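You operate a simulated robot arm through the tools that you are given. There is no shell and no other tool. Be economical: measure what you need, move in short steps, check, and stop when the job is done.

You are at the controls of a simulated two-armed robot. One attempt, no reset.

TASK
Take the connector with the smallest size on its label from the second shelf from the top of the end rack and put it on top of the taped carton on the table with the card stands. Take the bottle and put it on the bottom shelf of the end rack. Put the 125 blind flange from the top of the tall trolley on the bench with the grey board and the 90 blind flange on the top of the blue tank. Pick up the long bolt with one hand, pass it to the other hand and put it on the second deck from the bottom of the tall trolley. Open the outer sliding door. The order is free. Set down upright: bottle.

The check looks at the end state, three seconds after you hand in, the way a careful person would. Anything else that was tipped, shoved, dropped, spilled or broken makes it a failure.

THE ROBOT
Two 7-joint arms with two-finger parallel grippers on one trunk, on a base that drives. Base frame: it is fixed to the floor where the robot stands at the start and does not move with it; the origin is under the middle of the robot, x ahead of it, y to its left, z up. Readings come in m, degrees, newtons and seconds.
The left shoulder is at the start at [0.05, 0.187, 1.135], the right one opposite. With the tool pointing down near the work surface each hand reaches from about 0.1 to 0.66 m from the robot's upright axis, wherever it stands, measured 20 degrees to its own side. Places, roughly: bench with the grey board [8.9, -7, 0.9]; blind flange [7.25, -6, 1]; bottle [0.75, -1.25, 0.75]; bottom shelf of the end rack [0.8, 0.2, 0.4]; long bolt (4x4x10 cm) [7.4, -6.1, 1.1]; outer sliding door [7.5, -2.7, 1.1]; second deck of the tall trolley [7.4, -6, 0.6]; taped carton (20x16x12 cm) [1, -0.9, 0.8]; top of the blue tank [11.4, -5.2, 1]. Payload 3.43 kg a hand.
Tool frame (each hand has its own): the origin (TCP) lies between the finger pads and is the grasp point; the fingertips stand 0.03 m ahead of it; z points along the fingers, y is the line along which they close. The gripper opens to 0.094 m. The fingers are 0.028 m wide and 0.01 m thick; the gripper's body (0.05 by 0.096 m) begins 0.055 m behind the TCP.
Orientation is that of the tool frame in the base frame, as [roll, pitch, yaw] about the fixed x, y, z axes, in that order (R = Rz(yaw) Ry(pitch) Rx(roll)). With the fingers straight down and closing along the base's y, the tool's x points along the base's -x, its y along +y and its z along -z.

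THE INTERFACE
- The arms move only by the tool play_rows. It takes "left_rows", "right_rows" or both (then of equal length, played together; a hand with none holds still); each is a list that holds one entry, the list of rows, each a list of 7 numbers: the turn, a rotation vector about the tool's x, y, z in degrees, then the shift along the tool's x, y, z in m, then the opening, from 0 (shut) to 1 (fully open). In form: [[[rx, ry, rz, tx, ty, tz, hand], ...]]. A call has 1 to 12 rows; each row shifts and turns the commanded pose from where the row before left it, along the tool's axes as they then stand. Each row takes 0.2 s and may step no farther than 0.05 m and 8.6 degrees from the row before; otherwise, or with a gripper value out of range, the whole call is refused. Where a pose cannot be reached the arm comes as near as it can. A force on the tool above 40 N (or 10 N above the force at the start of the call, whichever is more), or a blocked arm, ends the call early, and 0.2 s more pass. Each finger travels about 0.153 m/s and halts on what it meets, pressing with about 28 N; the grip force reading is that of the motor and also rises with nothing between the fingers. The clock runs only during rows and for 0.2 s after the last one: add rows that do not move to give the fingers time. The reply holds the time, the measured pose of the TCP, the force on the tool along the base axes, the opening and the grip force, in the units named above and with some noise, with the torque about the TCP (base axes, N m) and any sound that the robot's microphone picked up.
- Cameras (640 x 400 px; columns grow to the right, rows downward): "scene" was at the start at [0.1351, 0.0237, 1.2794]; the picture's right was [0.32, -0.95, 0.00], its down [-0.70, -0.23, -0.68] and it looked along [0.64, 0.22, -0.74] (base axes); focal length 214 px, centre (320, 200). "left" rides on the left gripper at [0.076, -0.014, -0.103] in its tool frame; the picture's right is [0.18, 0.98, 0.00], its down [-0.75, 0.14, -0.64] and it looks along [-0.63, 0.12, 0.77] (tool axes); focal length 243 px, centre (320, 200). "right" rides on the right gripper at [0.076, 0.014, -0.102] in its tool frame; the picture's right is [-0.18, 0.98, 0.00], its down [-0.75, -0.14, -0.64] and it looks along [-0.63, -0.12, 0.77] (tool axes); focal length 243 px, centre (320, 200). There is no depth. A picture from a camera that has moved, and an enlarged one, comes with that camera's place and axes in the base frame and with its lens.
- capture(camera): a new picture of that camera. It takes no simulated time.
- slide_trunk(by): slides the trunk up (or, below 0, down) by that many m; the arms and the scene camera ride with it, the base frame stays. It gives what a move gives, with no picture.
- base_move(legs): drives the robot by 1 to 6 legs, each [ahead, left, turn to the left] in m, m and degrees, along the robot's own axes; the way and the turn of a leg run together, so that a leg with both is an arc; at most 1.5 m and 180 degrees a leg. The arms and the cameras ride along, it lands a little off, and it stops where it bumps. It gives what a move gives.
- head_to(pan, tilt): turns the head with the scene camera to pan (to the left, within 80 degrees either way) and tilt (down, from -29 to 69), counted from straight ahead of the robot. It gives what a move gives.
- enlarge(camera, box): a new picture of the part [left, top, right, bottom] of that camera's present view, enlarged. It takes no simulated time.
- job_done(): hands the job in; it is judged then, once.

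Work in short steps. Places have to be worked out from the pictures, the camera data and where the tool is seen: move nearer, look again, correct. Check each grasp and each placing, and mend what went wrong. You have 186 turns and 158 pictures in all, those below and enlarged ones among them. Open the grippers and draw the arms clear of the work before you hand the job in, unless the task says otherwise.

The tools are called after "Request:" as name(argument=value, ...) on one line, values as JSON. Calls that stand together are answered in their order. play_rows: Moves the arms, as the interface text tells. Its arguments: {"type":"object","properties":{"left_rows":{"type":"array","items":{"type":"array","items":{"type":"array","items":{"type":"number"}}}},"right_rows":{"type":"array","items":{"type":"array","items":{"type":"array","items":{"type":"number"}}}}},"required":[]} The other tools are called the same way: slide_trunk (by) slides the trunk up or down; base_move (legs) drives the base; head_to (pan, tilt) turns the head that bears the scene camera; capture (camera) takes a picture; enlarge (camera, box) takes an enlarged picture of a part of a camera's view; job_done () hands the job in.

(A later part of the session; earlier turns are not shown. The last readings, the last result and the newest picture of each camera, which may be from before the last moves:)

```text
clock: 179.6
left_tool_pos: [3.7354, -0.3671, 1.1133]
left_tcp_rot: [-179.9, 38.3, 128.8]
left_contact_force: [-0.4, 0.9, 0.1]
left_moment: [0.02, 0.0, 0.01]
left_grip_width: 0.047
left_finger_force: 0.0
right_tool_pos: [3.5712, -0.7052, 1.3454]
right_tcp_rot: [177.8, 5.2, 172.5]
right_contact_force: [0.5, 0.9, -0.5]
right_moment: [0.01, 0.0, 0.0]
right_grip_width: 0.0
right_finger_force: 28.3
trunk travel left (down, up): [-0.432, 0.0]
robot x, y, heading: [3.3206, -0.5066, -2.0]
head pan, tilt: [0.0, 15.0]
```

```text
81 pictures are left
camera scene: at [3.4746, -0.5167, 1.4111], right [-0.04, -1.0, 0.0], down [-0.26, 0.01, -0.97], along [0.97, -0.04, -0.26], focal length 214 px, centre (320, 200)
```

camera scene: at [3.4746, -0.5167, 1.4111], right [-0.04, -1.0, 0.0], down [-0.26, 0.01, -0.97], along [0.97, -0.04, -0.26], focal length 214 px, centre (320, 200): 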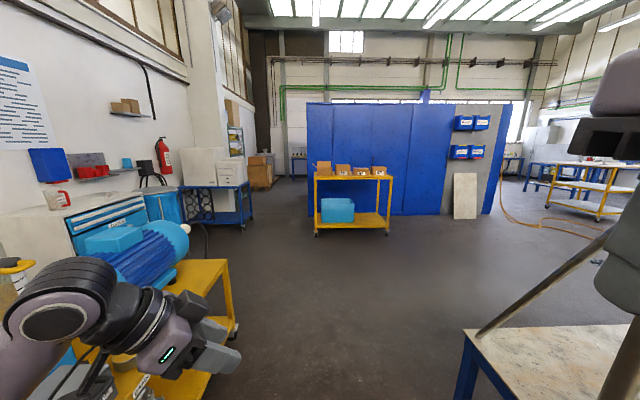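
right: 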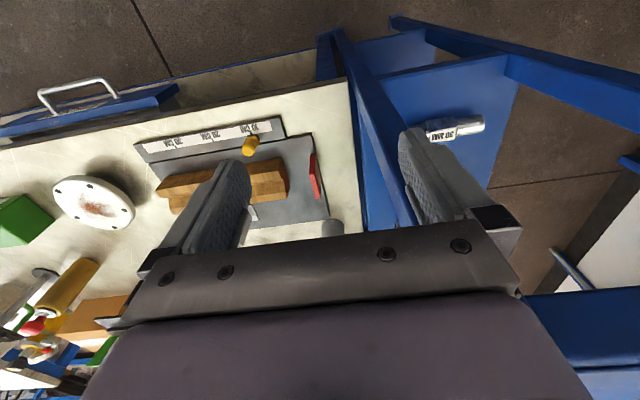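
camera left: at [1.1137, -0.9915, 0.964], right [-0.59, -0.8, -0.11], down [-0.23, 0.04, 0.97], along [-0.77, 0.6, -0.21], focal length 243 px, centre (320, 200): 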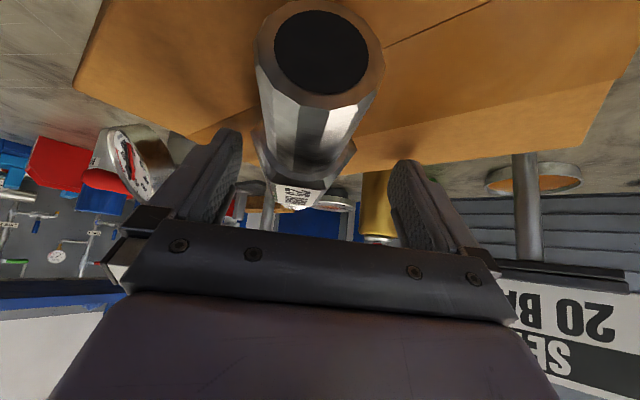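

Wall with sliding panels at x≈7.5; a yellow trolley beyond at right. Drive closer to the door panel.

Request:
base_move(legs=[[1.4, 0.05, 2], [1.2, -0.9, 0], [0.2, -0.9, 0]])

Request:
head_to(pan=0, tilt=12)

Request:
capture(camera="scene")

Request:
head_to(pan=-60, tilt=12)

Request:
capture(camera="scene")

```text
clock: 198.2
left_tool_pos: [6.701, -1.9207, 1.1143]
left_tcp_rot: [-179.8, 38.3, 137.1]
left_contact_force: [0.5, -0.9, 0.5]
left_moment: [0.0, -0.02, 0.01]
left_grip_width: 0.0469
left_finger_force: 0.1
right_tool_pos: [6.5866, -2.2791, 1.3457]
right_tcp_rot: [177.8, 5.1, -179.3]
right_contact_force: [0.3, 0.0, 0.2]
right_moment: [0.01, 0.02, 0.0]
right_grip_width: 0.0
right_finger_force: 27.6
trunk travel left (down, up): [-0.432, 0.0]
robot x, y, heading: [6.3081, -2.1211, 6.1]
head pan, tilt: [0.0, 15.0]
```

```text
clock: 198.9
left_tool_pos: [6.7004, -1.9212, 1.1128]
left_tcp_rot: [-179.9, 38.3, 137.1]
left_contact_force: [0.1, -0.2, 0.0]
left_moment: [0.0, -0.01, 0.01]
left_grip_width: 0.047
left_finger_force: 0.1
right_tool_pos: [6.5861, -2.2785, 1.3445]
right_tcp_rot: [177.8, 5.1, -179.2]
right_contact_force: [0.5, 0.0, 0.1]
right_moment: [0.01, -0.01, 0.02]
right_grip_width: 0.0
right_finger_force: 28.5
trunk travel left (down, up): [-0.432, 0.0]
robot x, y, heading: [6.3143, -2.1202, 6.1]
head pan, tilt: [0.0, 12.0]
```

```text
80 pictures are left
camera scene: at [6.4632, -2.1065, 1.4159], right [0.11, -0.99, 0.0], down [-0.21, -0.02, -0.98], along [0.97, 0.11, -0.21], focal length 214 px, centre (320, 200)
```

scene: 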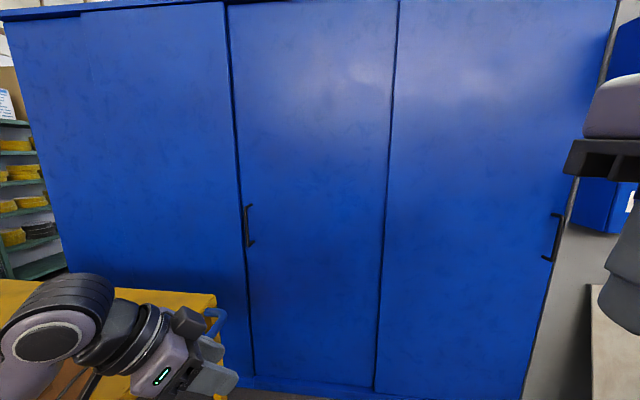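

```text
clock: 200.2
left_tool_pos: [6.6998, -1.92, 1.1139]
left_tcp_rot: [-180.0, 38.4, 137.0]
left_contact_force: [-0.2, 1.2, -1.0]
left_moment: [0.01, 0.01, 0.02]
left_grip_width: 0.047
left_finger_force: 0.1
right_tool_pos: [6.5865, -2.2783, 1.3453]
right_tcp_rot: [177.8, 5.3, -179.2]
right_contact_force: [-0.1, -0.2, -0.4]
right_moment: [-0.01, 0.0, 0.02]
right_grip_width: 0.0
right_finger_force: 27.6
trunk travel left (down, up): [-0.432, 0.0]
robot x, y, heading: [6.3126, -2.1215, 6.5]
head pan, tilt: [-60.0, 12.0]
```

```text
79 pictures are left
camera scene: at [6.4258, -2.1918, 1.416], right [-0.81, -0.59, 0.0], down [-0.12, 0.17, -0.98], along [0.58, -0.79, -0.21], focal length 214 px, centre (320, 200)
```

scene: 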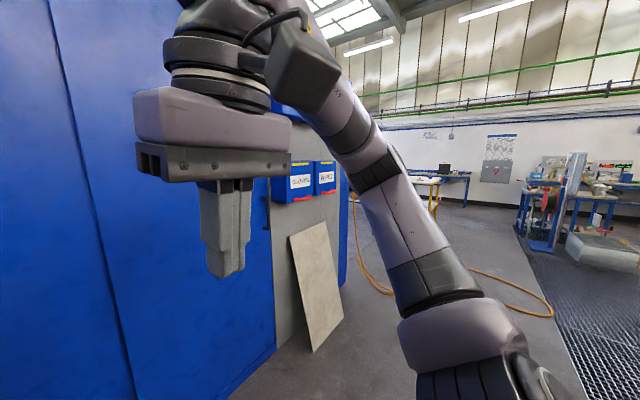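

The outer door is the right panel: handle bar at about (7.45,-3.02,1.06), so it slides toward +y. Back away from the cart, strafe right, and point the right hand forward.

Request:
base_move(legs=[[-0.3, 0, -6], [0, -0.75, 0]])

Request:
play_rows(right_rows=[[[0, -8, 0, 0, 0, 0, 0.6], [0, -8, 0, 0, 0, 0, 0.6], [0, -8, 0, 0, 0, 0, 0.6], [0, -8, 0, 0, 0, 0, 0.6], [0, -8, 0, 0, 0, 0, 0.6], [0, -8, 0, 0, 0, 0, 0.6], [0, -8, 0, 0, 0, 0, 0.6], [0, -8, 0, 0, 0, 0, 0.6], [0, -8, 0, 0, 0, 0, 0.6], [0, -8, 0, 0, 0, 0, 0.6], [0, -5, 0, 0, 0, 0, 0.6]]])

Request:
head_to(pan=0, tilt=15)

Request:
capture(camera="scene")

```text
clock: 206.0
left_tool_pos: [6.4152, -2.7484, 1.1138]
left_tcp_rot: [-179.9, 38.2, 130.5]
left_contact_force: [0.1, 0.4, -0.2]
left_moment: [0.0, -0.01, 0.02]
left_grip_width: 0.047
left_finger_force: 0.1
right_tool_pos: [6.2613, -3.0931, 1.3447]
right_tcp_rot: [177.8, 5.3, 174.2]
right_contact_force: [0.2, 0.0, 0.0]
right_moment: [-0.04, 0.03, 0.02]
right_grip_width: 0.0
right_finger_force: 28.1
trunk travel left (down, up): [-0.432, 0.0]
robot x, y, heading: [6.0046, -2.8996, -0.6]
head pan, tilt: [-60.0, 12.0]
```

```text
clock: 207.7
left_tool_pos: [6.4144, -2.7493, 1.1149]
left_tcp_rot: [-179.9, 38.4, 130.4]
left_contact_force: [0.4, 0.2, 0.6]
left_moment: [0.01, 0.0, -0.02]
left_grip_width: 0.0472
left_finger_force: 0.0
right_tool_pos: [6.2589, -3.0914, 1.3493]
right_tcp_rot: [173.8, 64.6, 168.7]
right_contact_force: [-0.9, -1.7, 10.1]
right_moment: [0.15, 1.43, 0.32]
right_grip_width: 0.0566
right_finger_force: 0.0
right hand out of reach, approached as far as the arm can: row 8
trunk travel left (down, up): [-0.432, 0.0]
robot x, y, heading: [6.0057, -2.9002, -0.3]
head pan, tilt: [-60.0, 12.0]
stopped in row 8 (right hand): the force on the tool passed its limit (the readings are from after the stop); the commanded pose is now the measured one
```

```text
clock: 209.0
left_tool_pos: [6.4156, -2.7494, 1.1147]
left_tcp_rot: [-179.8, 38.2, 130.4]
left_contact_force: [0.2, 0.0, -0.6]
left_moment: [0.03, 0.0, 0.01]
left_grip_width: 0.0471
left_finger_force: 0.0
right_tool_pos: [6.2604, -3.092, 1.3488]
right_tcp_rot: [173.5, 64.3, 168.1]
right_contact_force: [4.7, 1.3, 8.7]
right_moment: [0.31, 1.03, -0.33]
right_grip_width: 0.0564
right_finger_force: 0.0
trunk travel left (down, up): [-0.432, 0.0]
robot x, y, heading: [6.0072, -2.9029, -0.3]
head pan, tilt: [0.0, 15.0]
```

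```text
78 pictures are left
camera scene: at [6.1398, -2.9614, 1.4149], right [-0.6, -0.8, 0.0], down [-0.18, 0.13, -0.98], along [0.78, -0.59, -0.22], focal length 214 px, centre (320, 200)
```

scene: 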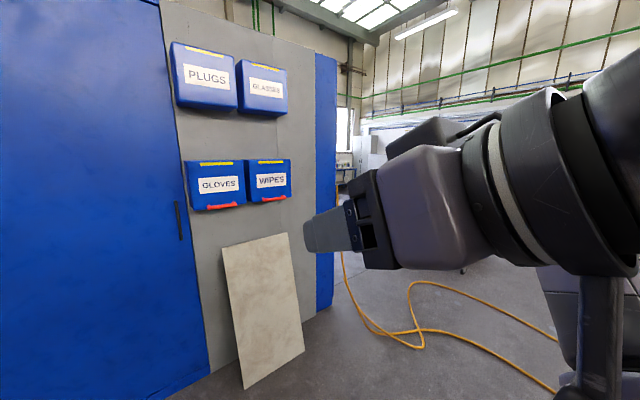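

The hand swung into the head. Extend it forward and down away from the head, then continue rotating.

Request:
play_rows(right_rows=[[[0, 0, 0, 0, -0.006, 0.046, 0.6], [0, 0, 0, 0, -0.006, 0.046, 0.6], [0, 0, 0, 0, -0.006, 0.046, 0.6], [0, 0, 0, 0, -0.006, 0.046, 0.6], [0, -8, 0, 0, 0, 0, 0.6], [0, -8, 0, 0, 0, 0, 0.6], [0, -8, 0, 0, 0, 0, 0.6], [0, 0, 0, 0, 0, 0, 0.6]]])

Request:
slide_trunk(by=-0.1)

Request:
head_to(pan=0, tilt=15)

Request:
capture(camera="scene")

```text
clock: 209.3
left_tool_pos: [6.4163, -2.7495, 1.1127]
left_tcp_rot: [-179.9, 38.3, 130.4]
left_contact_force: [0.1, 0.3, 0.8]
left_moment: [0.04, 0.02, 0.02]
left_grip_width: 0.0468
left_finger_force: 0.1
right_tool_pos: [6.2703, -3.095, 1.3458]
right_tcp_rot: [172.3, 63.6, 167.2]
right_contact_force: [1.5, -1.1, 1.9]
right_moment: [0.09, 0.32, -0.01]
right_grip_width: 0.0563
right_finger_force: 0.1
trunk travel left (down, up): [-0.432, 0.0]
robot x, y, heading: [6.0075, -2.9037, -0.4]
head pan, tilt: [0.0, 15.0]
stopped in row 1 (right hand): the force on the tool passed its limit (the readings are from after the stop); the commanded pose is now the measured one
```

```text
clock: 210.6
left_tool_pos: [6.4155, -2.7492, 1.0137]
left_tcp_rot: [-179.9, 38.3, 130.4]
left_contact_force: [-0.4, 0.0, 0.3]
left_moment: [-0.03, -0.01, -0.03]
left_grip_width: 0.047
left_finger_force: 0.1
right_tool_pos: [6.2681, -3.0936, 1.2486]
right_tcp_rot: [172.2, 64.1, 167.3]
right_contact_force: [-0.5, 1.4, 1.8]
right_moment: [0.1, 0.23, -0.11]
right_grip_width: 0.0565
right_finger_force: 0.0
trunk travel left (down, up): [-0.332, 0.1]
robot x, y, heading: [6.0062, -2.9071, -0.1]
head pan, tilt: [0.0, 15.0]
```

```text
clock: 211.2
left_tool_pos: [6.4153, -2.7492, 1.013]
left_tcp_rot: [-179.9, 38.3, 130.3]
left_contact_force: [0.2, -0.3, -0.1]
left_moment: [0.02, -0.01, -0.04]
left_grip_width: 0.0471
left_finger_force: 0.0
right_tool_pos: [6.267, -3.0938, 1.2487]
right_tcp_rot: [172.1, 64.1, 167.3]
right_contact_force: [0.1, 0.6, 1.8]
right_moment: [0.1, 0.36, -0.14]
right_grip_width: 0.0565
right_finger_force: 0.1
trunk travel left (down, up): [-0.332, 0.1]
robot x, y, heading: [6.0045, -2.902, -0.3]
head pan, tilt: [0.0, 15.0]
```

```text
77 pictures are left
camera scene: at [6.1438, -2.9559, 1.3156], right [-0.54, -0.84, 0.0], down [-0.18, 0.11, -0.98], along [0.82, -0.53, -0.21], focal length 214 px, centre (320, 200)
```

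scene: 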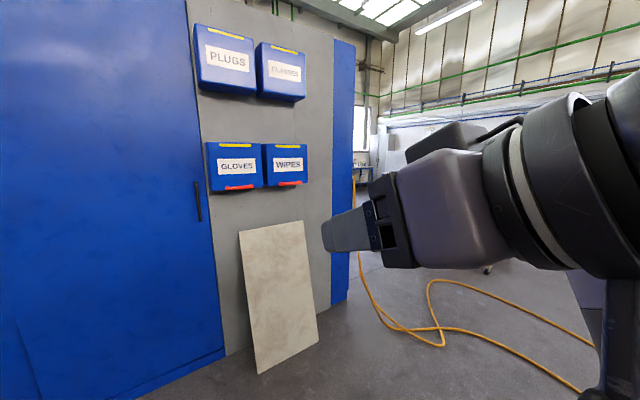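

Turn the head back to where it's not pressing (pan -45), then extend the hand.

Request:
head_to(pan=-50, tilt=15)

Request:
play_rows(right_rows=[[[0, 0, 0, 0, -0.02, 0.03, 0.6], [0, 0, 0, 0, -0.02, 0.03, 0.6], [0, 0, 0, 0, -0.02, 0.03, 0.6], [0, 0, 0, 0, -0.01, 0.045, 0.6], [0, 0, 0, 0, 0, 0.045, 0.6], [0, 0, 0, 0, 0, 0.045, 0.6], [0, 0, 0, 0, 0, 0, 0.6]]])

Request:
head_to(pan=0, tilt=15)

Request:
capture(camera="scene")

```text
clock: 212.4
left_tool_pos: [6.416, -2.7493, 1.0126]
left_tcp_rot: [-179.9, 38.3, 130.5]
left_contact_force: [-0.3, -0.4, 0.4]
left_moment: [0.02, -0.01, 0.01]
left_grip_width: 0.0468
left_finger_force: 0.0
right_tool_pos: [6.2663, -3.0924, 1.2496]
right_tcp_rot: [172.4, 64.3, 167.7]
right_contact_force: [-4.7, 1.2, 8.4]
right_moment: [0.27, 1.4, 0.03]
right_grip_width: 0.0564
right_finger_force: 0.0
trunk travel left (down, up): [-0.332, 0.1]
robot x, y, heading: [6.0062, -2.8997, -0.4]
head pan, tilt: [-50.0, 15.0]
```

```text
clock: 212.8
left_tool_pos: [6.416, -2.7491, 1.0133]
left_tcp_rot: [-179.9, 38.3, 130.4]
left_contact_force: [-0.4, 0.8, 0.0]
left_moment: [0.01, 0.02, 0.02]
left_grip_width: 0.0472
left_finger_force: 0.0
right_tool_pos: [6.2787, -3.0994, 1.2475]
right_tcp_rot: [168.0, 64.1, 163.9]
right_contact_force: [-0.2, 0.2, 0.7]
right_moment: [-0.01, 0.01, 0.01]
right_grip_width: 0.0564
right_finger_force: 0.0
trunk travel left (down, up): [-0.332, 0.1]
robot x, y, heading: [6.0066, -2.905, -0.5]
head pan, tilt: [-50.0, 15.0]
stopped in row 1 (right hand): the force on the tool passed its limit (the readings are from after the stop); the commanded pose is now the measured one
```

```text
clock: 213.9
left_tool_pos: [6.4148, -2.7493, 1.0129]
left_tcp_rot: [-179.9, 38.2, 130.5]
left_contact_force: [0.0, 1.1, 0.3]
left_moment: [-0.02, 0.01, -0.03]
left_grip_width: 0.047
left_finger_force: 0.0
right_tool_pos: [6.2786, -3.1004, 1.2485]
right_tcp_rot: [168.0, 64.0, 163.8]
right_contact_force: [0.4, -0.5, 1.0]
right_moment: [0.02, 0.08, -0.03]
right_grip_width: 0.0562
right_finger_force: 0.1
trunk travel left (down, up): [-0.332, 0.1]
robot x, y, heading: [6.0108, -2.8998, -0.3]
head pan, tilt: [0.0, 15.0]
```

```text
76 pictures are left
camera scene: at [6.1588, -2.9061, 1.3111], right [-0.01, -1.0, 0.0], down [-0.26, 0.0, -0.97], along [0.97, -0.01, -0.26], focal length 214 px, centre (320, 200)
```

scene: 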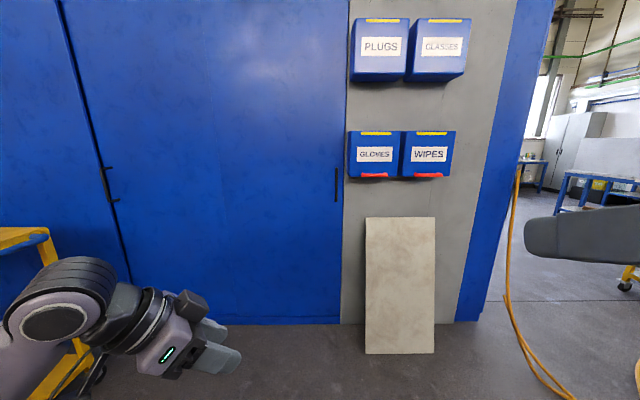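

Head and hand are free now. Extend the right hand forward/down and align it to point at the door.

Request:
play_rows(right_rows=[[[0, 0, 0, 0.0107, 0, 0.0444, 0.6], [0, 0, 0, 0.0107, 0, 0.0444, 0.6], [0, 0, 0, 0.0107, 0, 0.0444, 0.6], [0, 0, 0, 0.0107, 0, 0.0444, 0.6], [0, 0, 0, 0.0107, 0, 0.0444, 0.6], [0, 0, 0, 0.0107, 0, 0.0444, 0.6], [0, 0, 0, 0.0107, 0, 0.0444, 0.6], [-1.77, -7.6, -3.3, 0, 0, 0, 0.6], [-1.77, -7.6, -3.3, 0, 0, 0, 0.6], [0, 0, 0, 0, 0, 0, 0.6]]])

```text
clock: 214.2
left_tool_pos: [6.4153, -2.7486, 1.0136]
left_tcp_rot: [-179.9, 38.2, 130.4]
left_contact_force: [-0.7, 0.7, -0.1]
left_moment: [-0.02, 0.02, 0.02]
left_grip_width: 0.047
left_finger_force: 0.0
right_tool_pos: [6.2845, -3.1012, 1.2494]
right_tcp_rot: [166.0, 63.8, 162.1]
right_contact_force: [0.5, -0.1, 1.5]
right_moment: [0.08, 0.25, -0.06]
right_grip_width: 0.0566
right_finger_force: 0.0
right hand out of reach, approached as far as the arm can: row 1
trunk travel left (down, up): [-0.332, 0.1]
robot x, y, heading: [6.0063, -2.9061, -0.3]
head pan, tilt: [0.0, 15.0]
stopped in row 1 (right hand): the force on the tool passed its limit (the readings are from after the stop); the commanded pose is now the measured one
```

Blocked; reverse the rotation a bit first, then extend with the hand pointing down, then rotate again.

Request:
play_rows(right_rows=[[[0, 8, 0, 0, 0, 0, 0.6], [0, 8, 0, 0, 0, 0, 0.6], [0, 8, 0, 0, 0, 0, 0.6], [0, 8, 0, 0, 0, 0, 0.6], [0, 0, 0, 0, 0, 0, 0.6]]])

Request:
head_to(pan=-40, tilt=30)

Request:
capture(camera="scene")

```text
clock: 215.4
left_tool_pos: [6.4149, -2.75, 1.0122]
left_tcp_rot: [-180.0, 38.3, 130.4]
left_contact_force: [0.5, 0.3, -0.7]
left_moment: [-0.03, -0.06, 0.02]
left_grip_width: 0.0473
left_finger_force: 0.1
right_tool_pos: [6.2842, -3.0993, 1.2485]
right_tcp_rot: [172.9, 32.2, 171.0]
right_contact_force: [-1.1, 0.4, -0.3]
right_moment: [-0.02, -0.03, -0.04]
right_grip_width: 0.0563
right_finger_force: 0.1
trunk travel left (down, up): [-0.332, 0.1]
robot x, y, heading: [6.0031, -2.9076, -0.3]
head pan, tilt: [0.0, 15.0]
```

```text
clock: 216.5
left_tool_pos: [6.4152, -2.7495, 1.0139]
left_tcp_rot: [-179.8, 38.3, 130.5]
left_contact_force: [-0.9, 0.2, 0.8]
left_moment: [-0.02, 0.04, 0.02]
left_grip_width: 0.0471
left_finger_force: 0.1
right_tool_pos: [6.2844, -3.1008, 1.2482]
right_tcp_rot: [172.8, 32.3, 170.9]
right_contact_force: [0.2, -0.3, -0.5]
right_moment: [0.0, 0.0, 0.03]
right_grip_width: 0.0564
right_finger_force: 0.0
trunk travel left (down, up): [-0.332, 0.1]
robot x, y, heading: [6.0053, -2.9027, -0.3]
head pan, tilt: [-40.0, 30.0]
```

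```text
75 pictures are left
camera scene: at [6.1343, -2.9639, 1.2869], right [-0.65, -0.76, 0.0], down [-0.38, 0.32, -0.87], along [0.66, -0.56, -0.5], focal length 214 px, centre (320, 200)
```

scene: 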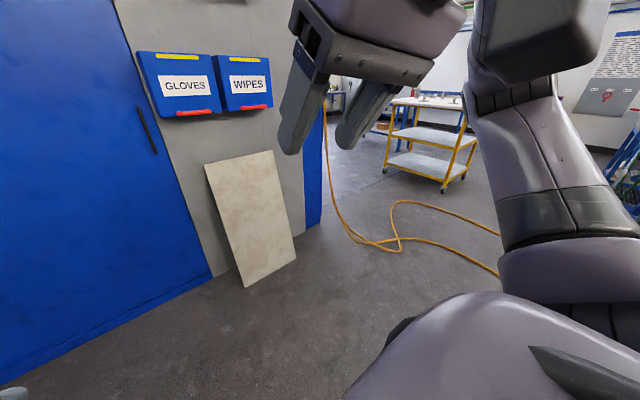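

Request:
play_rows(right_rows=[[[0, 0, 0, -0.0149, -0.0026, 0.0433, 0.6], [0, 0, 0, -0.0149, -0.0026, 0.0433, 0.6], [0, 0, 0, -0.0149, -0.0026, 0.0433, 0.6], [0, 0, 0, -0.0149, -0.0026, 0.0433, 0.6], [0, 0, 0, -0.0149, -0.0026, 0.0433, 0.6], [0, 0, 0, -0.0149, -0.0026, 0.0433, 0.6], [0, 0, 0, -0.0149, -0.0026, 0.0433, 0.6], [3, -6, -3, 0, 0, 0, 0.6], [3, -6, -3, 0, 0, 0, 0.6], [0, -8, 0, 0, 0, 0, 0.6], [0, -8, 0, 0, 0, 0, 0.6], [0, 0, 0, 0, 0, 0, 0.6]]])

```text
clock: 219.1
left_tool_pos: [6.4162, -2.7496, 1.0146]
left_tcp_rot: [-179.8, 38.2, 130.4]
left_contact_force: [0.6, -0.6, 0.0]
left_moment: [0.03, 0.0, 0.03]
left_grip_width: 0.0473
left_finger_force: 0.1
right_tool_pos: [6.5352, -3.1195, 1.0489]
right_tcp_rot: [-175.2, 60.6, 179.9]
right_contact_force: [-0.1, 0.0, 0.1]
right_moment: [-0.05, -0.02, 0.01]
right_grip_width: 0.0565
right_finger_force: 0.1
trunk travel left (down, up): [-0.332, 0.1]
robot x, y, heading: [6.0068, -2.9014, -0.1]
head pan, tilt: [-40.0, 30.0]
```

Good. Finish rotating and drive 0.55 m toward the door, 8 cm left.

Request:
play_rows(right_rows=[[[-2.4, -8, 0, 0, 0, 0, 1], [-2.4, -8, 0, 0, 0, 0, 1], [0, 0, 0, 0, 0, 0, 1]]])

Request:
base_move(legs=[[0.6, 0.1, 0]])

Request:
head_to(pan=-5, tilt=25)

Request:
capture(camera="scene")

Request:
capture(camera="right")

```text
clock: 219.9
left_tool_pos: [6.4146, -2.7493, 1.0138]
left_tcp_rot: [-179.9, 38.3, 130.5]
left_contact_force: [0.1, -0.2, -0.2]
left_moment: [-0.02, 0.02, -0.03]
left_grip_width: 0.0471
left_finger_force: 0.0
right_tool_pos: [6.5335, -3.1201, 1.0495]
right_tcp_rot: [-176.7, 71.1, -178.2]
right_contact_force: [-1.0, -0.4, 0.3]
right_moment: [0.01, 0.01, -0.01]
right_grip_width: 0.094
right_finger_force: 0.1
right hand out of reach, approached as far as the arm can: row 2
trunk travel left (down, up): [-0.332, 0.1]
robot x, y, heading: [6.007, -2.9071, -0.4]
head pan, tilt: [-40.0, 30.0]
```

```text
clock: 223.3
left_tool_pos: [7.0113, -2.6532, 1.0138]
left_tcp_rot: [-179.8, 38.3, 130.5]
left_contact_force: [0.3, 0.2, -0.6]
left_moment: [0.02, -0.01, -0.04]
left_grip_width: 0.0469
left_finger_force: 0.0
right_tool_pos: [7.1287, -3.0245, 1.0466]
right_tcp_rot: [-176.7, 71.2, -178.3]
right_contact_force: [-1.0, 0.1, -0.7]
right_moment: [-0.01, 0.0, 0.0]
right_grip_width: 0.0941
right_finger_force: 0.1
trunk travel left (down, up): [-0.332, 0.1]
robot x, y, heading: [6.6004, -2.8107, -0.6]
head pan, tilt: [-40.0, 30.0]
```

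```text
clock: 224.3
left_tool_pos: [7.0101, -2.6528, 1.0132]
left_tcp_rot: [-179.9, 38.3, 130.4]
left_contact_force: [0.1, 0.2, -0.2]
left_moment: [-0.01, -0.02, 0.0]
left_grip_width: 0.047
left_finger_force: 0.1
right_tool_pos: [7.1282, -3.0262, 1.0481]
right_tcp_rot: [-176.7, 71.1, -178.3]
right_contact_force: [-0.5, 0.3, -0.7]
right_moment: [0.03, 0.02, 0.0]
right_grip_width: 0.0942
right_finger_force: 0.2
trunk travel left (down, up): [-0.332, 0.1]
robot x, y, heading: [6.6017, -2.8075, -0.3]
head pan, tilt: [-5.0, 25.0]
```

```text
74 pictures are left
camera scene: at [6.7518, -2.8191, 1.2948], right [-0.1, -1.0, 0.0], down [-0.42, 0.04, -0.91], along [0.9, -0.09, -0.42], focal length 214 px, centre (320, 200)
```

scene: 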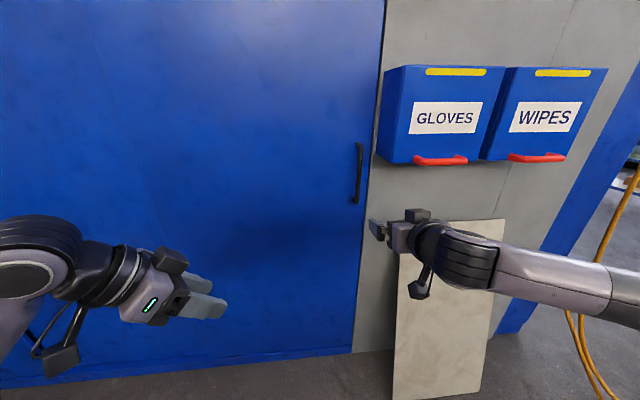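

```text
73 pictures are left
camera right: at [7.0071, -3.0069, 1.01], right [0.08, 0.98, 0.16], down [-0.37, -0.11, 0.92], along [0.93, -0.13, 0.35], focal length 243 px, centre (320, 200)
```

right: 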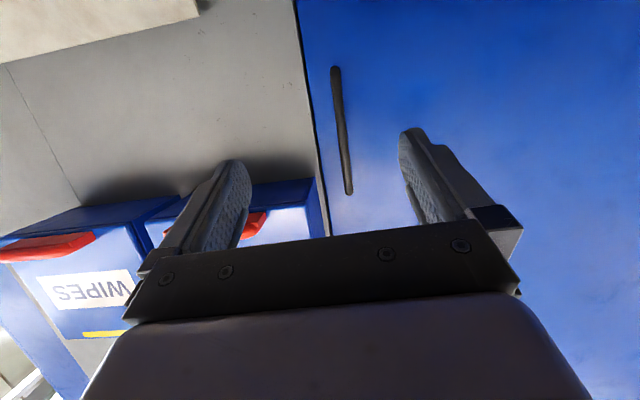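

Handle bar at about (7.41,-3.01), spanning z 0.96–1.16. Drive 0.24 m closer.

Request:
base_move(legs=[[0.24, 0.015, 0]])

Request:
capture(camera="right")

Request:
capture(camera="scene")

```text
clock: 226.1
left_tool_pos: [7.2521, -2.6364, 1.0133]
left_tcp_rot: [-179.9, 38.3, 130.8]
left_contact_force: [-0.1, 0.2, 0.9]
left_moment: [-0.03, 0.03, -0.01]
left_grip_width: 0.0472
left_finger_force: 0.0
right_tool_pos: [7.3732, -3.0083, 1.0473]
right_tcp_rot: [-176.7, 71.1, -177.9]
right_contact_force: [-0.3, -0.9, -0.9]
right_moment: [0.01, 0.01, -0.02]
right_grip_width: 0.0941
right_finger_force: 0.1
trunk travel left (down, up): [-0.332, 0.1]
robot x, y, heading: [6.8435, -2.7969, -0.1]
head pan, tilt: [-5.0, 25.0]
```

```text
72 pictures are left
camera right: at [7.2512, -2.9908, 1.0099], right [0.08, 0.98, 0.16], down [-0.37, -0.12, 0.92], along [0.93, -0.13, 0.35], focal length 243 px, centre (320, 200)
```

right: 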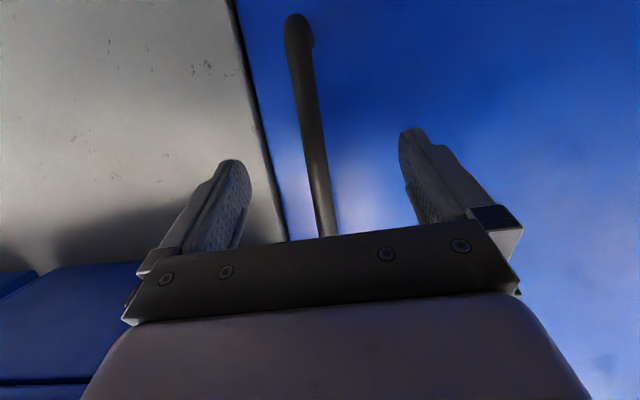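

```text
71 pictures are left
camera scene: at [6.995, -2.8044, 1.2948], right [-0.09, -1.0, 0.0], down [-0.42, 0.04, -0.91], along [0.9, -0.08, -0.42], focal length 214 px, centre (320, 200)
```

scene: 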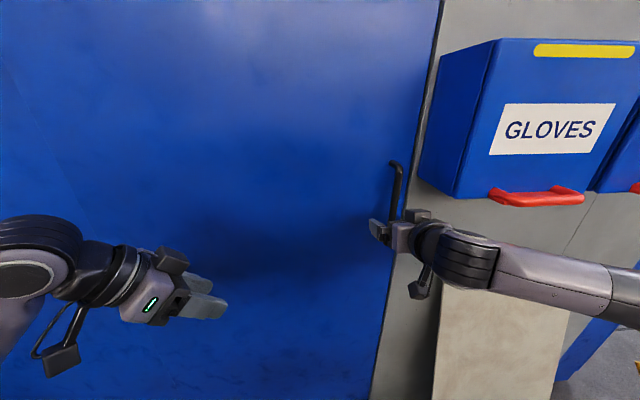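

Bar sits between the fingers. Advance 3 cm and close.

Request:
play_rows(right_rows=[[[0, 0, 0, -0.005, 0, 0.014, 1], [0, 0, 0, -0.005, 0, 0.014, 1], [0, 0, 0, 0, 0, 0, 0.5], [0, 0, 0, 0, 0, 0, 0], [0, 0, 0, 0, 0, 0, 0], [0, 0, 0, 0, 0, 0, 0]]])

Request:
capture(camera="right")

```text
clock: 227.5
left_tool_pos: [7.2526, -2.6388, 1.0131]
left_tcp_rot: [-179.9, 38.3, 130.7]
left_contact_force: [0.3, 0.2, 0.5]
left_moment: [-0.02, -0.03, 0.01]
left_grip_width: 0.047
left_finger_force: 0.0
right_tool_pos: [7.4027, -3.0084, 1.0489]
right_tcp_rot: [-177.1, 71.1, -178.3]
right_contact_force: [3.2, -0.7, 0.5]
right_moment: [1.56, -0.32, -0.01]
right_grip_width: 0.016
right_finger_force: 45.0
trunk travel left (down, up): [-0.332, 0.1]
robot x, y, heading: [6.8413, -2.795, -0.3]
head pan, tilt: [-5.0, 25.0]
```

```text
70 pictures are left
camera right: at [7.2811, -2.9907, 1.0112], right [0.08, 0.98, 0.16], down [-0.37, -0.12, 0.92], along [0.93, -0.13, 0.35], focal length 243 px, centre (320, 200)
```

right: 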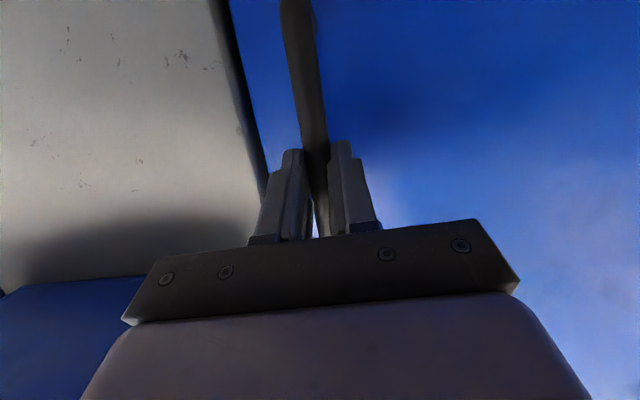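

Gripped. Slide the door left: try 0.1 m with the base.

Request:
base_move(legs=[[0, 0.1, 0]])

```text
clock: 228.7
left_tool_pos: [7.2531, -2.5399, 1.0133]
left_tcp_rot: [-179.9, 38.3, 130.4]
left_contact_force: [0.1, 0.4, 0.3]
left_moment: [-0.01, 0.02, 0.05]
left_grip_width: 0.0472
left_finger_force: 0.0
right_tool_pos: [7.4028, -2.9147, 1.0496]
right_tcp_rot: [-176.7, 71.1, -178.6]
right_contact_force: [3.5, -5.0, 2.5]
right_moment: [1.3, 0.31, -0.3]
right_grip_width: 0.0164
right_finger_force: 45.0
trunk travel left (down, up): [-0.332, 0.1]
robot x, y, heading: [6.8446, -2.6965, -0.2]
head pan, tilt: [-5.0, 25.0]
```

It slides. Continue 0.3 m.

Request:
base_move(legs=[[0, 0.15, 0], [0, 0.15, 0]])

Request:
head_to(pan=10, tilt=25)

Request:
capture(camera="scene")

```text
clock: 231.0
left_tool_pos: [7.2546, -2.2414, 1.0147]
left_tcp_rot: [-179.9, 38.2, 130.3]
left_contact_force: [0.9, -0.4, -0.1]
left_moment: [0.03, -0.03, 0.03]
left_grip_width: 0.0469
left_finger_force: 0.1
right_tool_pos: [7.4041, -2.6158, 1.0485]
right_tcp_rot: [-176.6, 70.9, -178.9]
right_contact_force: [-13.7, -2.7, -3.6]
right_moment: [1.44, 0.89, 0.05]
right_grip_width: 0.016
right_finger_force: 45.0
trunk travel left (down, up): [-0.332, 0.1]
robot x, y, heading: [6.8462, -2.3938, -0.6]
head pan, tilt: [-5.0, 25.0]
```

```text
clock: 231.8
left_tool_pos: [7.2549, -2.2416, 1.0142]
left_tcp_rot: [-180.0, 38.3, 130.3]
left_contact_force: [0.6, -0.2, 1.0]
left_moment: [0.01, 0.0, 0.01]
left_grip_width: 0.0472
left_finger_force: 0.1
right_tool_pos: [7.4032, -2.6169, 1.0497]
right_tcp_rot: [-176.7, 71.1, -179.1]
right_contact_force: [-7.1, -2.9, 0.9]
right_moment: [1.39, 0.2, -0.07]
right_grip_width: 0.0159
right_finger_force: 44.4
trunk travel left (down, up): [-0.332, 0.1]
robot x, y, heading: [6.8483, -2.3961, -0.5]
head pan, tilt: [10.0, 25.0]
```

```text
69 pictures are left
camera scene: at [6.9952, -2.3827, 1.2951], right [0.16, -0.99, 0.0], down [-0.42, -0.07, -0.91], along [0.89, 0.15, -0.42], focal length 214 px, centre (320, 200)
```

scene: 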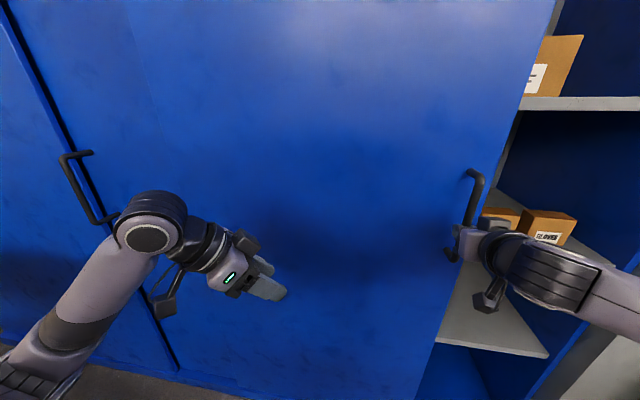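

The cabinet opens. Pull the left hand back, then continue: 0.12 m by base, rest by arm.

Request:
play_rows(left_rows=[[[0, 0, 0, 0, -0.0286, -0.0386, 0.5], [0, 0, 0, 0, -0.0286, -0.0386, 0.5], [0, 0, 0, 0, -0.0286, -0.0386, 0.5], [0, 0, 0, 0, -0.0286, -0.0386, 0.5]]])

Request:
base_move(legs=[[0, 0.14, 0]])

Request:
play_rows(right_rows=[[[0, 0, 0, 0, 0.03, 0, 0], [0, 0, 0, 0, 0.03, 0, 0], [0, 0, 0, 0, 0.03, 0, 0], [0, 0, 0, 0, 0.03, 0, 0], [0, 0, 0, 0, 0, 0, 0]]])

Request:
capture(camera="scene")

```text
clock: 232.8
left_tool_pos: [7.1079, -2.242, 1.1391]
left_tcp_rot: [180.0, 38.2, 130.4]
left_contact_force: [-0.2, -0.6, -0.4]
left_moment: [0.01, -0.04, -0.05]
left_grip_width: 0.0469
left_finger_force: 0.1
left hand out of reach, approached as far as the arm can: row 4
right_tool_pos: [7.4039, -2.6165, 1.049]
right_tcp_rot: [-176.7, 71.0, -179.0]
right_contact_force: [-7.8, -2.0, 2.5]
right_moment: [1.36, 0.26, 0.07]
right_grip_width: 0.0159
right_finger_force: 44.9
trunk travel left (down, up): [-0.332, 0.1]
robot x, y, heading: [6.8471, -2.396, -0.6]
head pan, tilt: [10.0, 25.0]
```

```text
clock: 234.1
left_tool_pos: [7.1081, -2.1, 1.1415]
left_tcp_rot: [-179.9, 38.2, 130.3]
left_contact_force: [-0.2, -0.1, 0.3]
left_moment: [0.0, 0.0, -0.02]
left_grip_width: 0.0471
left_finger_force: 0.0
right_tool_pos: [7.4038, -2.4765, 1.049]
right_tcp_rot: [-176.5, 70.9, -179.1]
right_contact_force: [-15.3, -3.8, 1.9]
right_moment: [1.37, 0.85, -0.14]
right_grip_width: 0.0162
right_finger_force: 45.1
trunk travel left (down, up): [-0.332, 0.1]
robot x, y, heading: [6.8469, -2.2543, -0.7]
head pan, tilt: [10.0, 25.0]
```

```text
clock: 235.0
left_tool_pos: [7.107, -2.1003, 1.1402]
left_tcp_rot: [-180.0, 38.3, 130.2]
left_contact_force: [0.2, -0.5, -0.1]
left_moment: [-0.02, 0.01, -0.04]
left_grip_width: 0.0471
left_finger_force: 0.0
right_tool_pos: [7.4056, -2.3841, 1.0489]
right_tcp_rot: [-176.4, 70.8, 179.3]
right_contact_force: [-16.8, -6.9, 1.6]
right_moment: [1.39, -0.46, -0.28]
right_grip_width: 0.0159
right_finger_force: 44.9
trunk travel left (down, up): [-0.332, 0.1]
robot x, y, heading: [6.8447, -2.2591, -0.7]
head pan, tilt: [10.0, 25.0]
stopped in row 4 (right hand): the force on the tool passed its limit (the readings are from after the stop); the commanded pose is now the measured one
```

```text
68 pictures are left
camera scene: at [6.9941, -2.2414, 1.2952], right [0.16, -0.99, 0.0], down [-0.41, -0.07, -0.91], along [0.9, 0.15, -0.42], focal length 214 px, centre (320, 200)
```

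scene: 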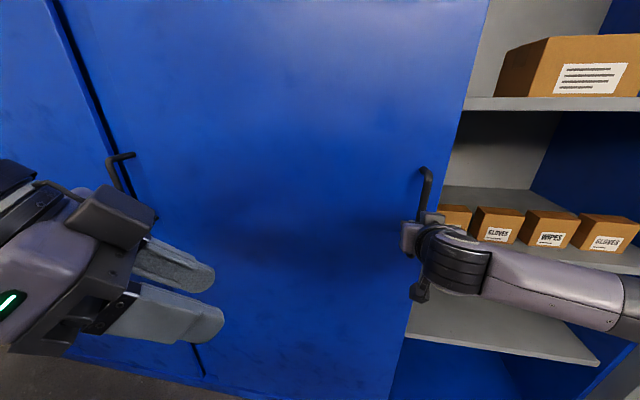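

Moved 0.625 m; it appears near the stop by the middle handle. One gentle extra push to confirm.

Request:
play_rows(right_rows=[[[0, 0, 0, 0, 0.01, 0, 0], [0, 0, 0, 0, 0.01, 0, 0], [0, 0, 0, 0, 0.01, 0, 0], [0, 0, 0, 0, 0.01, 0, 0], [0, 0, 0, 0, 0, 0, 0]]])

Request:
head_to(pan=45, tilt=25)

Request:
capture(camera="scene")

```text
clock: 235.5
left_tool_pos: [7.1071, -2.1018, 1.1417]
left_tcp_rot: [180.0, 38.4, 130.0]
left_contact_force: [0.0, -0.4, 0.6]
left_moment: [-0.01, 0.0, -0.02]
left_grip_width: 0.0467
left_finger_force: 0.1
right_tool_pos: [7.4045, -2.3837, 1.0482]
right_tcp_rot: [-176.0, 70.7, 178.7]
right_contact_force: [-20.4, -9.6, 4.3]
right_moment: [1.25, -0.2, -0.32]
right_grip_width: 0.0162
right_finger_force: 44.9
trunk travel left (down, up): [-0.332, 0.1]
robot x, y, heading: [6.8449, -2.2547, -0.6]
head pan, tilt: [10.0, 25.0]
stopped in row 2 (right hand): the force on the tool passed its limit (the readings are from after the stop); the commanded pose is now the measured one
```

```text
clock: 236.5
left_tool_pos: [7.105, -2.1029, 1.1413]
left_tcp_rot: [179.8, 38.3, 130.0]
left_contact_force: [0.0, 0.1, -0.5]
left_moment: [0.0, 0.03, -0.01]
left_grip_width: 0.0471
left_finger_force: 0.0
right_tool_pos: [7.4057, -2.3832, 1.0497]
right_tcp_rot: [-175.4, 70.8, 179.2]
right_contact_force: [-30.4, -16.6, 7.9]
right_moment: [1.26, 0.28, -0.34]
right_grip_width: 0.0163
right_finger_force: 44.9
trunk travel left (down, up): [-0.332, 0.1]
robot x, y, heading: [6.8481, -2.2534, -0.5]
head pan, tilt: [45.0, 25.0]
```

```text
67 pictures are left
camera scene: at [6.9672, -2.1938, 1.2955], right [0.7, -0.72, 0.0], down [-0.3, -0.29, -0.91], along [0.65, 0.63, -0.42], focal length 214 px, centre (320, 200)
```

scene: 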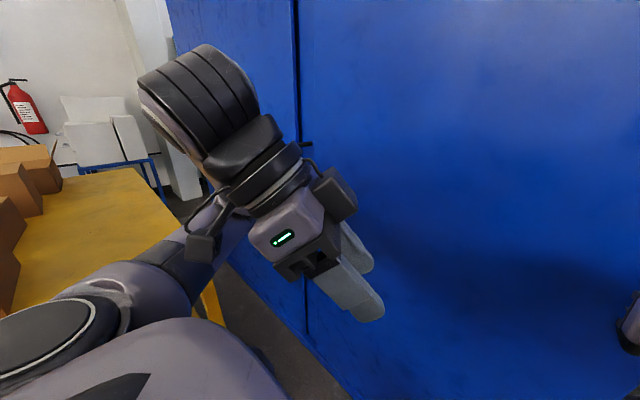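

Door is at its stop (0.63 m open). Release the handle and back off.

Request:
play_rows(right_rows=[[[0, 0, 0, 0, 0, 0, 0.5], [0, 0, 0, 0, 0, 0, 1], [0, 0, 0, 0, 0, 0, 1], [0, 0, 0, 0.004, 0, -0.02, 1], [0, 0, 0, 0.01, 0, -0.035, 1], [0, 0, 0, 0.01, 0, -0.035, 1]]])

Request:
base_move(legs=[[-0.5, -0.1, 0], [-0.1, -0.8, 0]])

Request:
head_to(pan=0, tilt=15)

Request:
capture(camera="scene")

Request:
head_to(pan=-60, tilt=15)

Request:
capture(camera="scene")

```text
clock: 237.9
left_tool_pos: [7.1096, -2.1002, 1.1405]
left_tcp_rot: [-179.9, 38.2, 130.2]
left_contact_force: [-1.0, -0.5, 0.7]
left_moment: [0.02, 0.02, -0.02]
left_grip_width: 0.0469
left_finger_force: 0.0
right_tool_pos: [7.3161, -2.3719, 1.0519]
right_tcp_rot: [-175.1, 70.6, 179.6]
right_contact_force: [0.2, 0.9, -0.4]
right_moment: [-0.01, -0.02, 0.02]
right_grip_width: 0.0938
right_finger_force: 0.1
trunk travel left (down, up): [-0.332, 0.1]
robot x, y, heading: [6.8419, -2.2502, -0.5]
head pan, tilt: [45.0, 25.0]
```

```text
clock: 244.7
left_tool_pos: [6.5025, -2.9865, 1.1397]
left_tcp_rot: [-179.9, 38.2, 130.3]
left_contact_force: [-0.4, -0.9, -0.4]
left_moment: [-0.01, -0.02, -0.02]
left_grip_width: 0.047
left_finger_force: 0.1
right_tool_pos: [6.7077, -3.2594, 1.0533]
right_tcp_rot: [-175.2, 70.5, 179.7]
right_contact_force: [0.1, -0.7, 0.6]
right_moment: [0.0, -0.01, 0.01]
right_grip_width: 0.094
right_finger_force: 0.1
trunk travel left (down, up): [-0.332, 0.1]
robot x, y, heading: [6.2374, -3.1412, -0.3]
head pan, tilt: [45.0, 25.0]
```

```text
clock: 245.9
left_tool_pos: [6.5032, -2.9865, 1.1393]
left_tcp_rot: [-179.9, 38.2, 130.3]
left_contact_force: [-0.4, 0.0, -0.6]
left_moment: [0.03, -0.02, 0.02]
left_grip_width: 0.0469
left_finger_force: 0.0
right_tool_pos: [6.7077, -3.2588, 1.0522]
right_tcp_rot: [-175.1, 70.6, 179.8]
right_contact_force: [-1.1, -0.6, -0.3]
right_moment: [-0.04, 0.04, 0.0]
right_grip_width: 0.0942
right_finger_force: 0.0
trunk travel left (down, up): [-0.332, 0.1]
robot x, y, heading: [6.2362, -3.1442, -0.6]
head pan, tilt: [0.0, 15.0]
```

```text
66 pictures are left
camera scene: at [6.3916, -3.1434, 1.3111], right [-0.01, -1.0, 0.0], down [-0.26, 0.0, -0.97], along [0.97, -0.01, -0.26], focal length 214 px, centre (320, 200)
```

scene: 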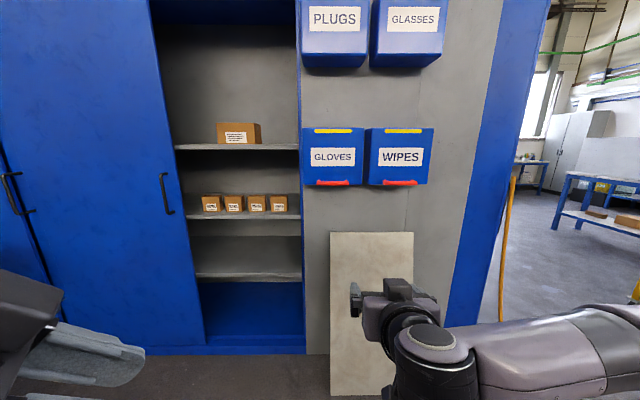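

```text
clock: 247.2
left_tool_pos: [6.5012, -2.987, 1.1394]
left_tcp_rot: [-179.9, 38.2, 130.3]
left_contact_force: [0.4, 0.5, 0.0]
left_moment: [0.04, -0.03, -0.01]
left_grip_width: 0.0472
left_finger_force: 0.1
right_tool_pos: [6.7085, -3.2591, 1.0531]
right_tcp_rot: [-175.2, 70.6, 179.7]
right_contact_force: [-0.1, 0.1, 0.6]
right_moment: [0.0, 0.0, -0.02]
right_grip_width: 0.0941
right_finger_force: 0.1
trunk travel left (down, up): [-0.332, 0.1]
robot x, y, heading: [6.2386, -3.1401, -0.7]
head pan, tilt: [-60.0, 15.0]
```

```text
65 pictures are left
camera scene: at [6.3442, -3.2239, 1.3111], right [-0.87, -0.49, 0.0], down [-0.13, 0.23, -0.97], along [0.48, -0.84, -0.26], focal length 214 px, centre (320, 200)
```

scene: 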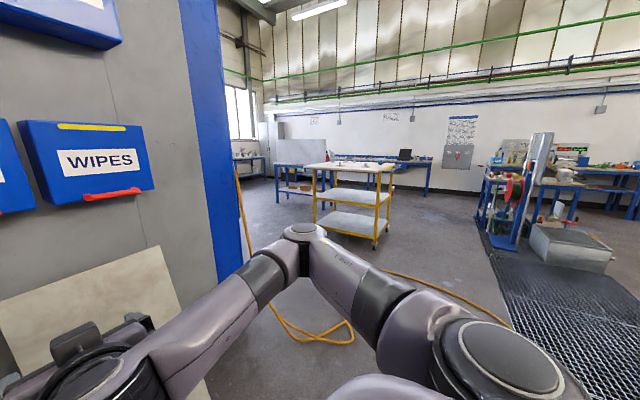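

Door open. Next the trolley at (7.4,-6); an orange hose lies on the floor on the way. Turn to face it and get a clear view.

Request:
base_move(legs=[[-0.2, 0, 0], [0, 0, -75]])

Request:
head_to(pan=5, tilt=25)

Request:
capture(camera="scene")

```text
clock: 251.9
left_tool_pos: [6.2596, -3.3505, 1.1394]
left_tcp_rot: [-179.9, 38.1, 56.3]
left_contact_force: [-0.8, 0.6, -0.4]
left_moment: [0.02, -0.01, 0.03]
left_grip_width: 0.0469
left_finger_force: 0.0
right_tool_pos: [6.0562, -3.6228, 1.0533]
right_tcp_rot: [-175.2, 70.6, 105.6]
right_contact_force: [-0.8, 0.3, -0.2]
right_moment: [0.01, 0.0, -0.03]
right_grip_width: 0.0943
right_finger_force: 0.1
trunk travel left (down, up): [-0.332, 0.1]
robot x, y, heading: [6.0384, -3.1347, -74.4]
head pan, tilt: [-60.0, 15.0]
```

```text
clock: 253.3
left_tool_pos: [6.2593, -3.3492, 1.1398]
left_tcp_rot: [-179.9, 38.2, 56.4]
left_contact_force: [-1.1, 1.3, -0.2]
left_moment: [0.02, -0.01, 0.01]
left_grip_width: 0.0469
left_finger_force: 0.0
right_tool_pos: [6.0545, -3.6235, 1.0532]
right_tcp_rot: [-175.3, 70.5, 105.7]
right_contact_force: [0.4, -0.1, 1.2]
right_moment: [-0.03, 0.01, -0.02]
right_grip_width: 0.0942
right_finger_force: 0.0
trunk travel left (down, up): [-0.332, 0.1]
robot x, y, heading: [6.0385, -3.1372, -74.5]
head pan, tilt: [5.0, 25.0]
```

```text
64 pictures are left
camera scene: at [6.0894, -3.2826, 1.2949], right [-0.94, -0.35, 0.0], down [-0.15, 0.4, -0.91], along [0.32, -0.85, -0.42], focal length 214 px, centre (320, 200)
```

scene: 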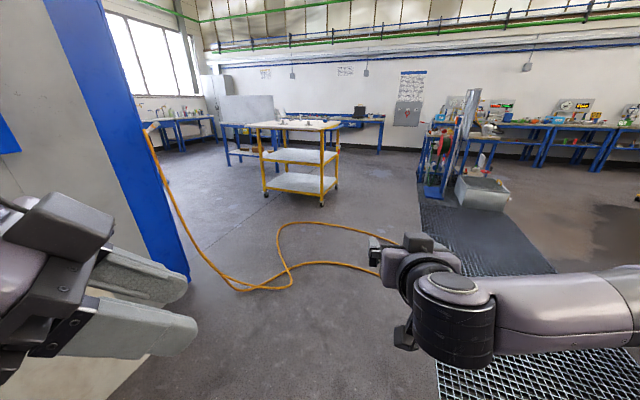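

The trolley stands at about x 6.97–7.97, y -5.7…-6.4. I go around the hose on its west side, then approach the trolley from the west.

Request:
base_move(legs=[[0.35, -0.8, -15], [1.1, 0, 0], [1.1, 0.0, 0]])

Request:
head_to(pan=40, tilt=20)

Request:
capture(camera="scene")

```text
clock: 268.5
left_tool_pos: [5.4518, -6.0567, 1.1394]
left_tcp_rot: [-179.7, 38.2, 42.3]
left_contact_force: [0.5, 0.9, 0.2]
left_moment: [-0.01, 0.01, 0.03]
left_grip_width: 0.047
left_finger_force: 0.0
right_tool_pos: [5.1852, -6.2726, 1.0536]
right_tcp_rot: [-175.1, 70.6, 91.7]
right_contact_force: [0.6, -0.5, -1.2]
right_moment: [-0.02, 0.0, -0.02]
right_grip_width: 0.094
right_finger_force: 0.0
trunk travel left (down, up): [-0.332, 0.1]
robot x, y, heading: [5.2827, -5.8008, -88.5]
head pan, tilt: [5.0, 25.0]
```

```text
clock: 269.5
left_tool_pos: [5.4504, -6.0579, 1.1404]
left_tcp_rot: [-179.9, 38.1, 42.3]
left_contact_force: [0.2, -0.3, 0.0]
left_moment: [0.0, 0.0, 0.04]
left_grip_width: 0.0472
left_finger_force: 0.1
right_tool_pos: [5.1855, -6.2726, 1.0533]
right_tcp_rot: [-175.2, 70.6, 91.7]
right_contact_force: [0.5, 0.5, 0.7]
right_moment: [-0.03, 0.03, 0.01]
right_grip_width: 0.094
right_finger_force: 0.1
trunk travel left (down, up): [-0.332, 0.1]
robot x, y, heading: [5.2892, -5.7976, -88.5]
head pan, tilt: [40.0, 20.0]
```

```text
63 pictures are left
camera scene: at [5.3521, -5.9294, 1.3029], right [-0.75, -0.66, 0.0], down [-0.23, 0.26, -0.94], along [0.62, -0.71, -0.34], focal length 214 px, centre (320, 200)
```

scene: 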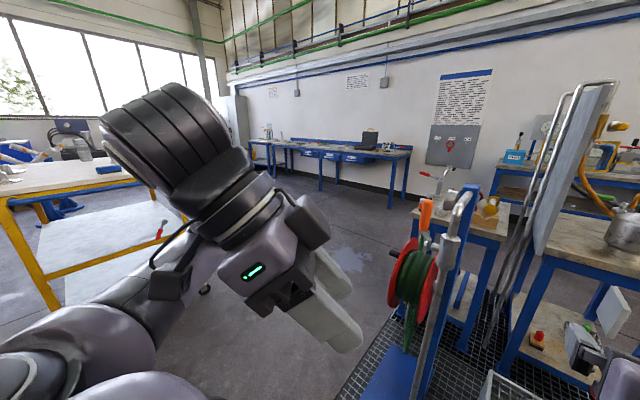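

Turn left to face the trolley (heading 0).

Request:
base_move(legs=[[0, 0, 88]])

Request:
head_to(pan=-3, tilt=20)

Request:
capture(camera="scene")

```text
clock: 273.7
left_tool_pos: [5.5538, -5.648, 1.1401]
left_tcp_rot: [-179.9, 38.2, 129.8]
left_contact_force: [-0.3, 0.6, 0.3]
left_moment: [0.0, 0.0, 0.01]
left_grip_width: 0.0469
left_finger_force: 0.0
right_tool_pos: [5.7569, -5.9224, 1.0523]
right_tcp_rot: [-175.2, 70.6, 179.2]
right_contact_force: [-1.3, -0.2, 0.1]
right_moment: [0.01, 0.01, -0.01]
right_grip_width: 0.0941
right_finger_force: 0.0
trunk travel left (down, up): [-0.332, 0.1]
robot x, y, heading: [5.2862, -5.8022, -1.2]
head pan, tilt: [40.0, 20.0]
```

```text
clock: 274.8
left_tool_pos: [5.5525, -5.6485, 1.1402]
left_tcp_rot: [-180.0, 38.2, 129.8]
left_contact_force: [0.8, -0.1, -0.3]
left_moment: [0.03, -0.01, 0.0]
left_grip_width: 0.047
left_finger_force: 0.0
right_tool_pos: [5.7565, -5.9216, 1.0536]
right_tcp_rot: [-175.2, 70.7, 179.2]
right_contact_force: [0.3, 0.7, -0.8]
right_moment: [-0.03, 0.03, 0.02]
right_grip_width: 0.094
right_finger_force: 0.1
trunk travel left (down, up): [-0.332, 0.1]
robot x, y, heading: [5.2875, -5.7987, -1.1]
head pan, tilt: [-3.0, 20.0]
```

```text
62 pictures are left
camera scene: at [5.4405, -5.8087, 1.3029], right [-0.07, -1.0, 0.0], down [-0.34, 0.02, -0.94], along [0.94, -0.07, -0.34], focal length 214 px, centre (320, 200)
```

scene: 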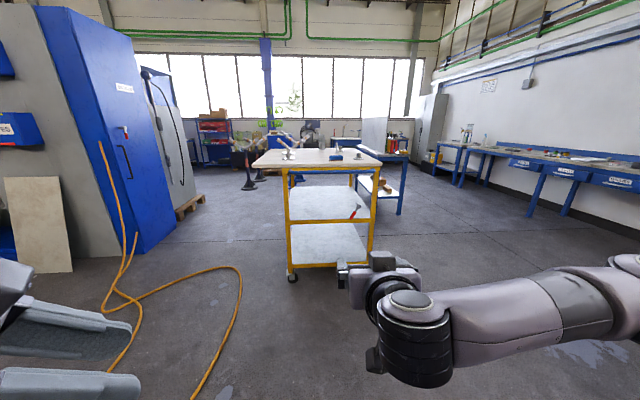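

Request:
enlarge(camera="scene", box=[230, 120, 410, 290])

```text
2.35 times, centred on (320, 205) of scene
camera zoom: at [5.4405, -5.8087, 1.3029], right [-0.07, -1.0, 0.0], down [-0.34, 0.02, -0.94], along [0.94, -0.07, -0.34], focal length 505 px, centre (320, 188)
```

zoom: 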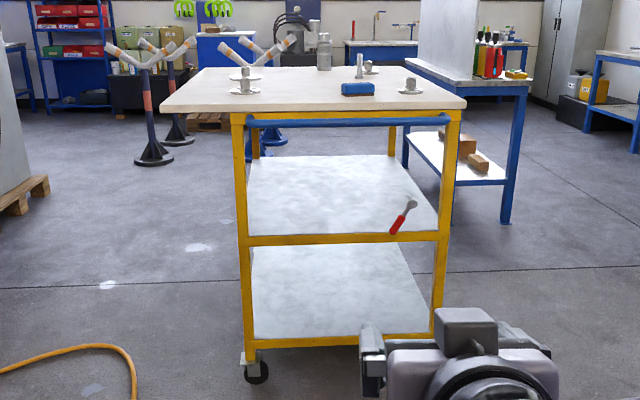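

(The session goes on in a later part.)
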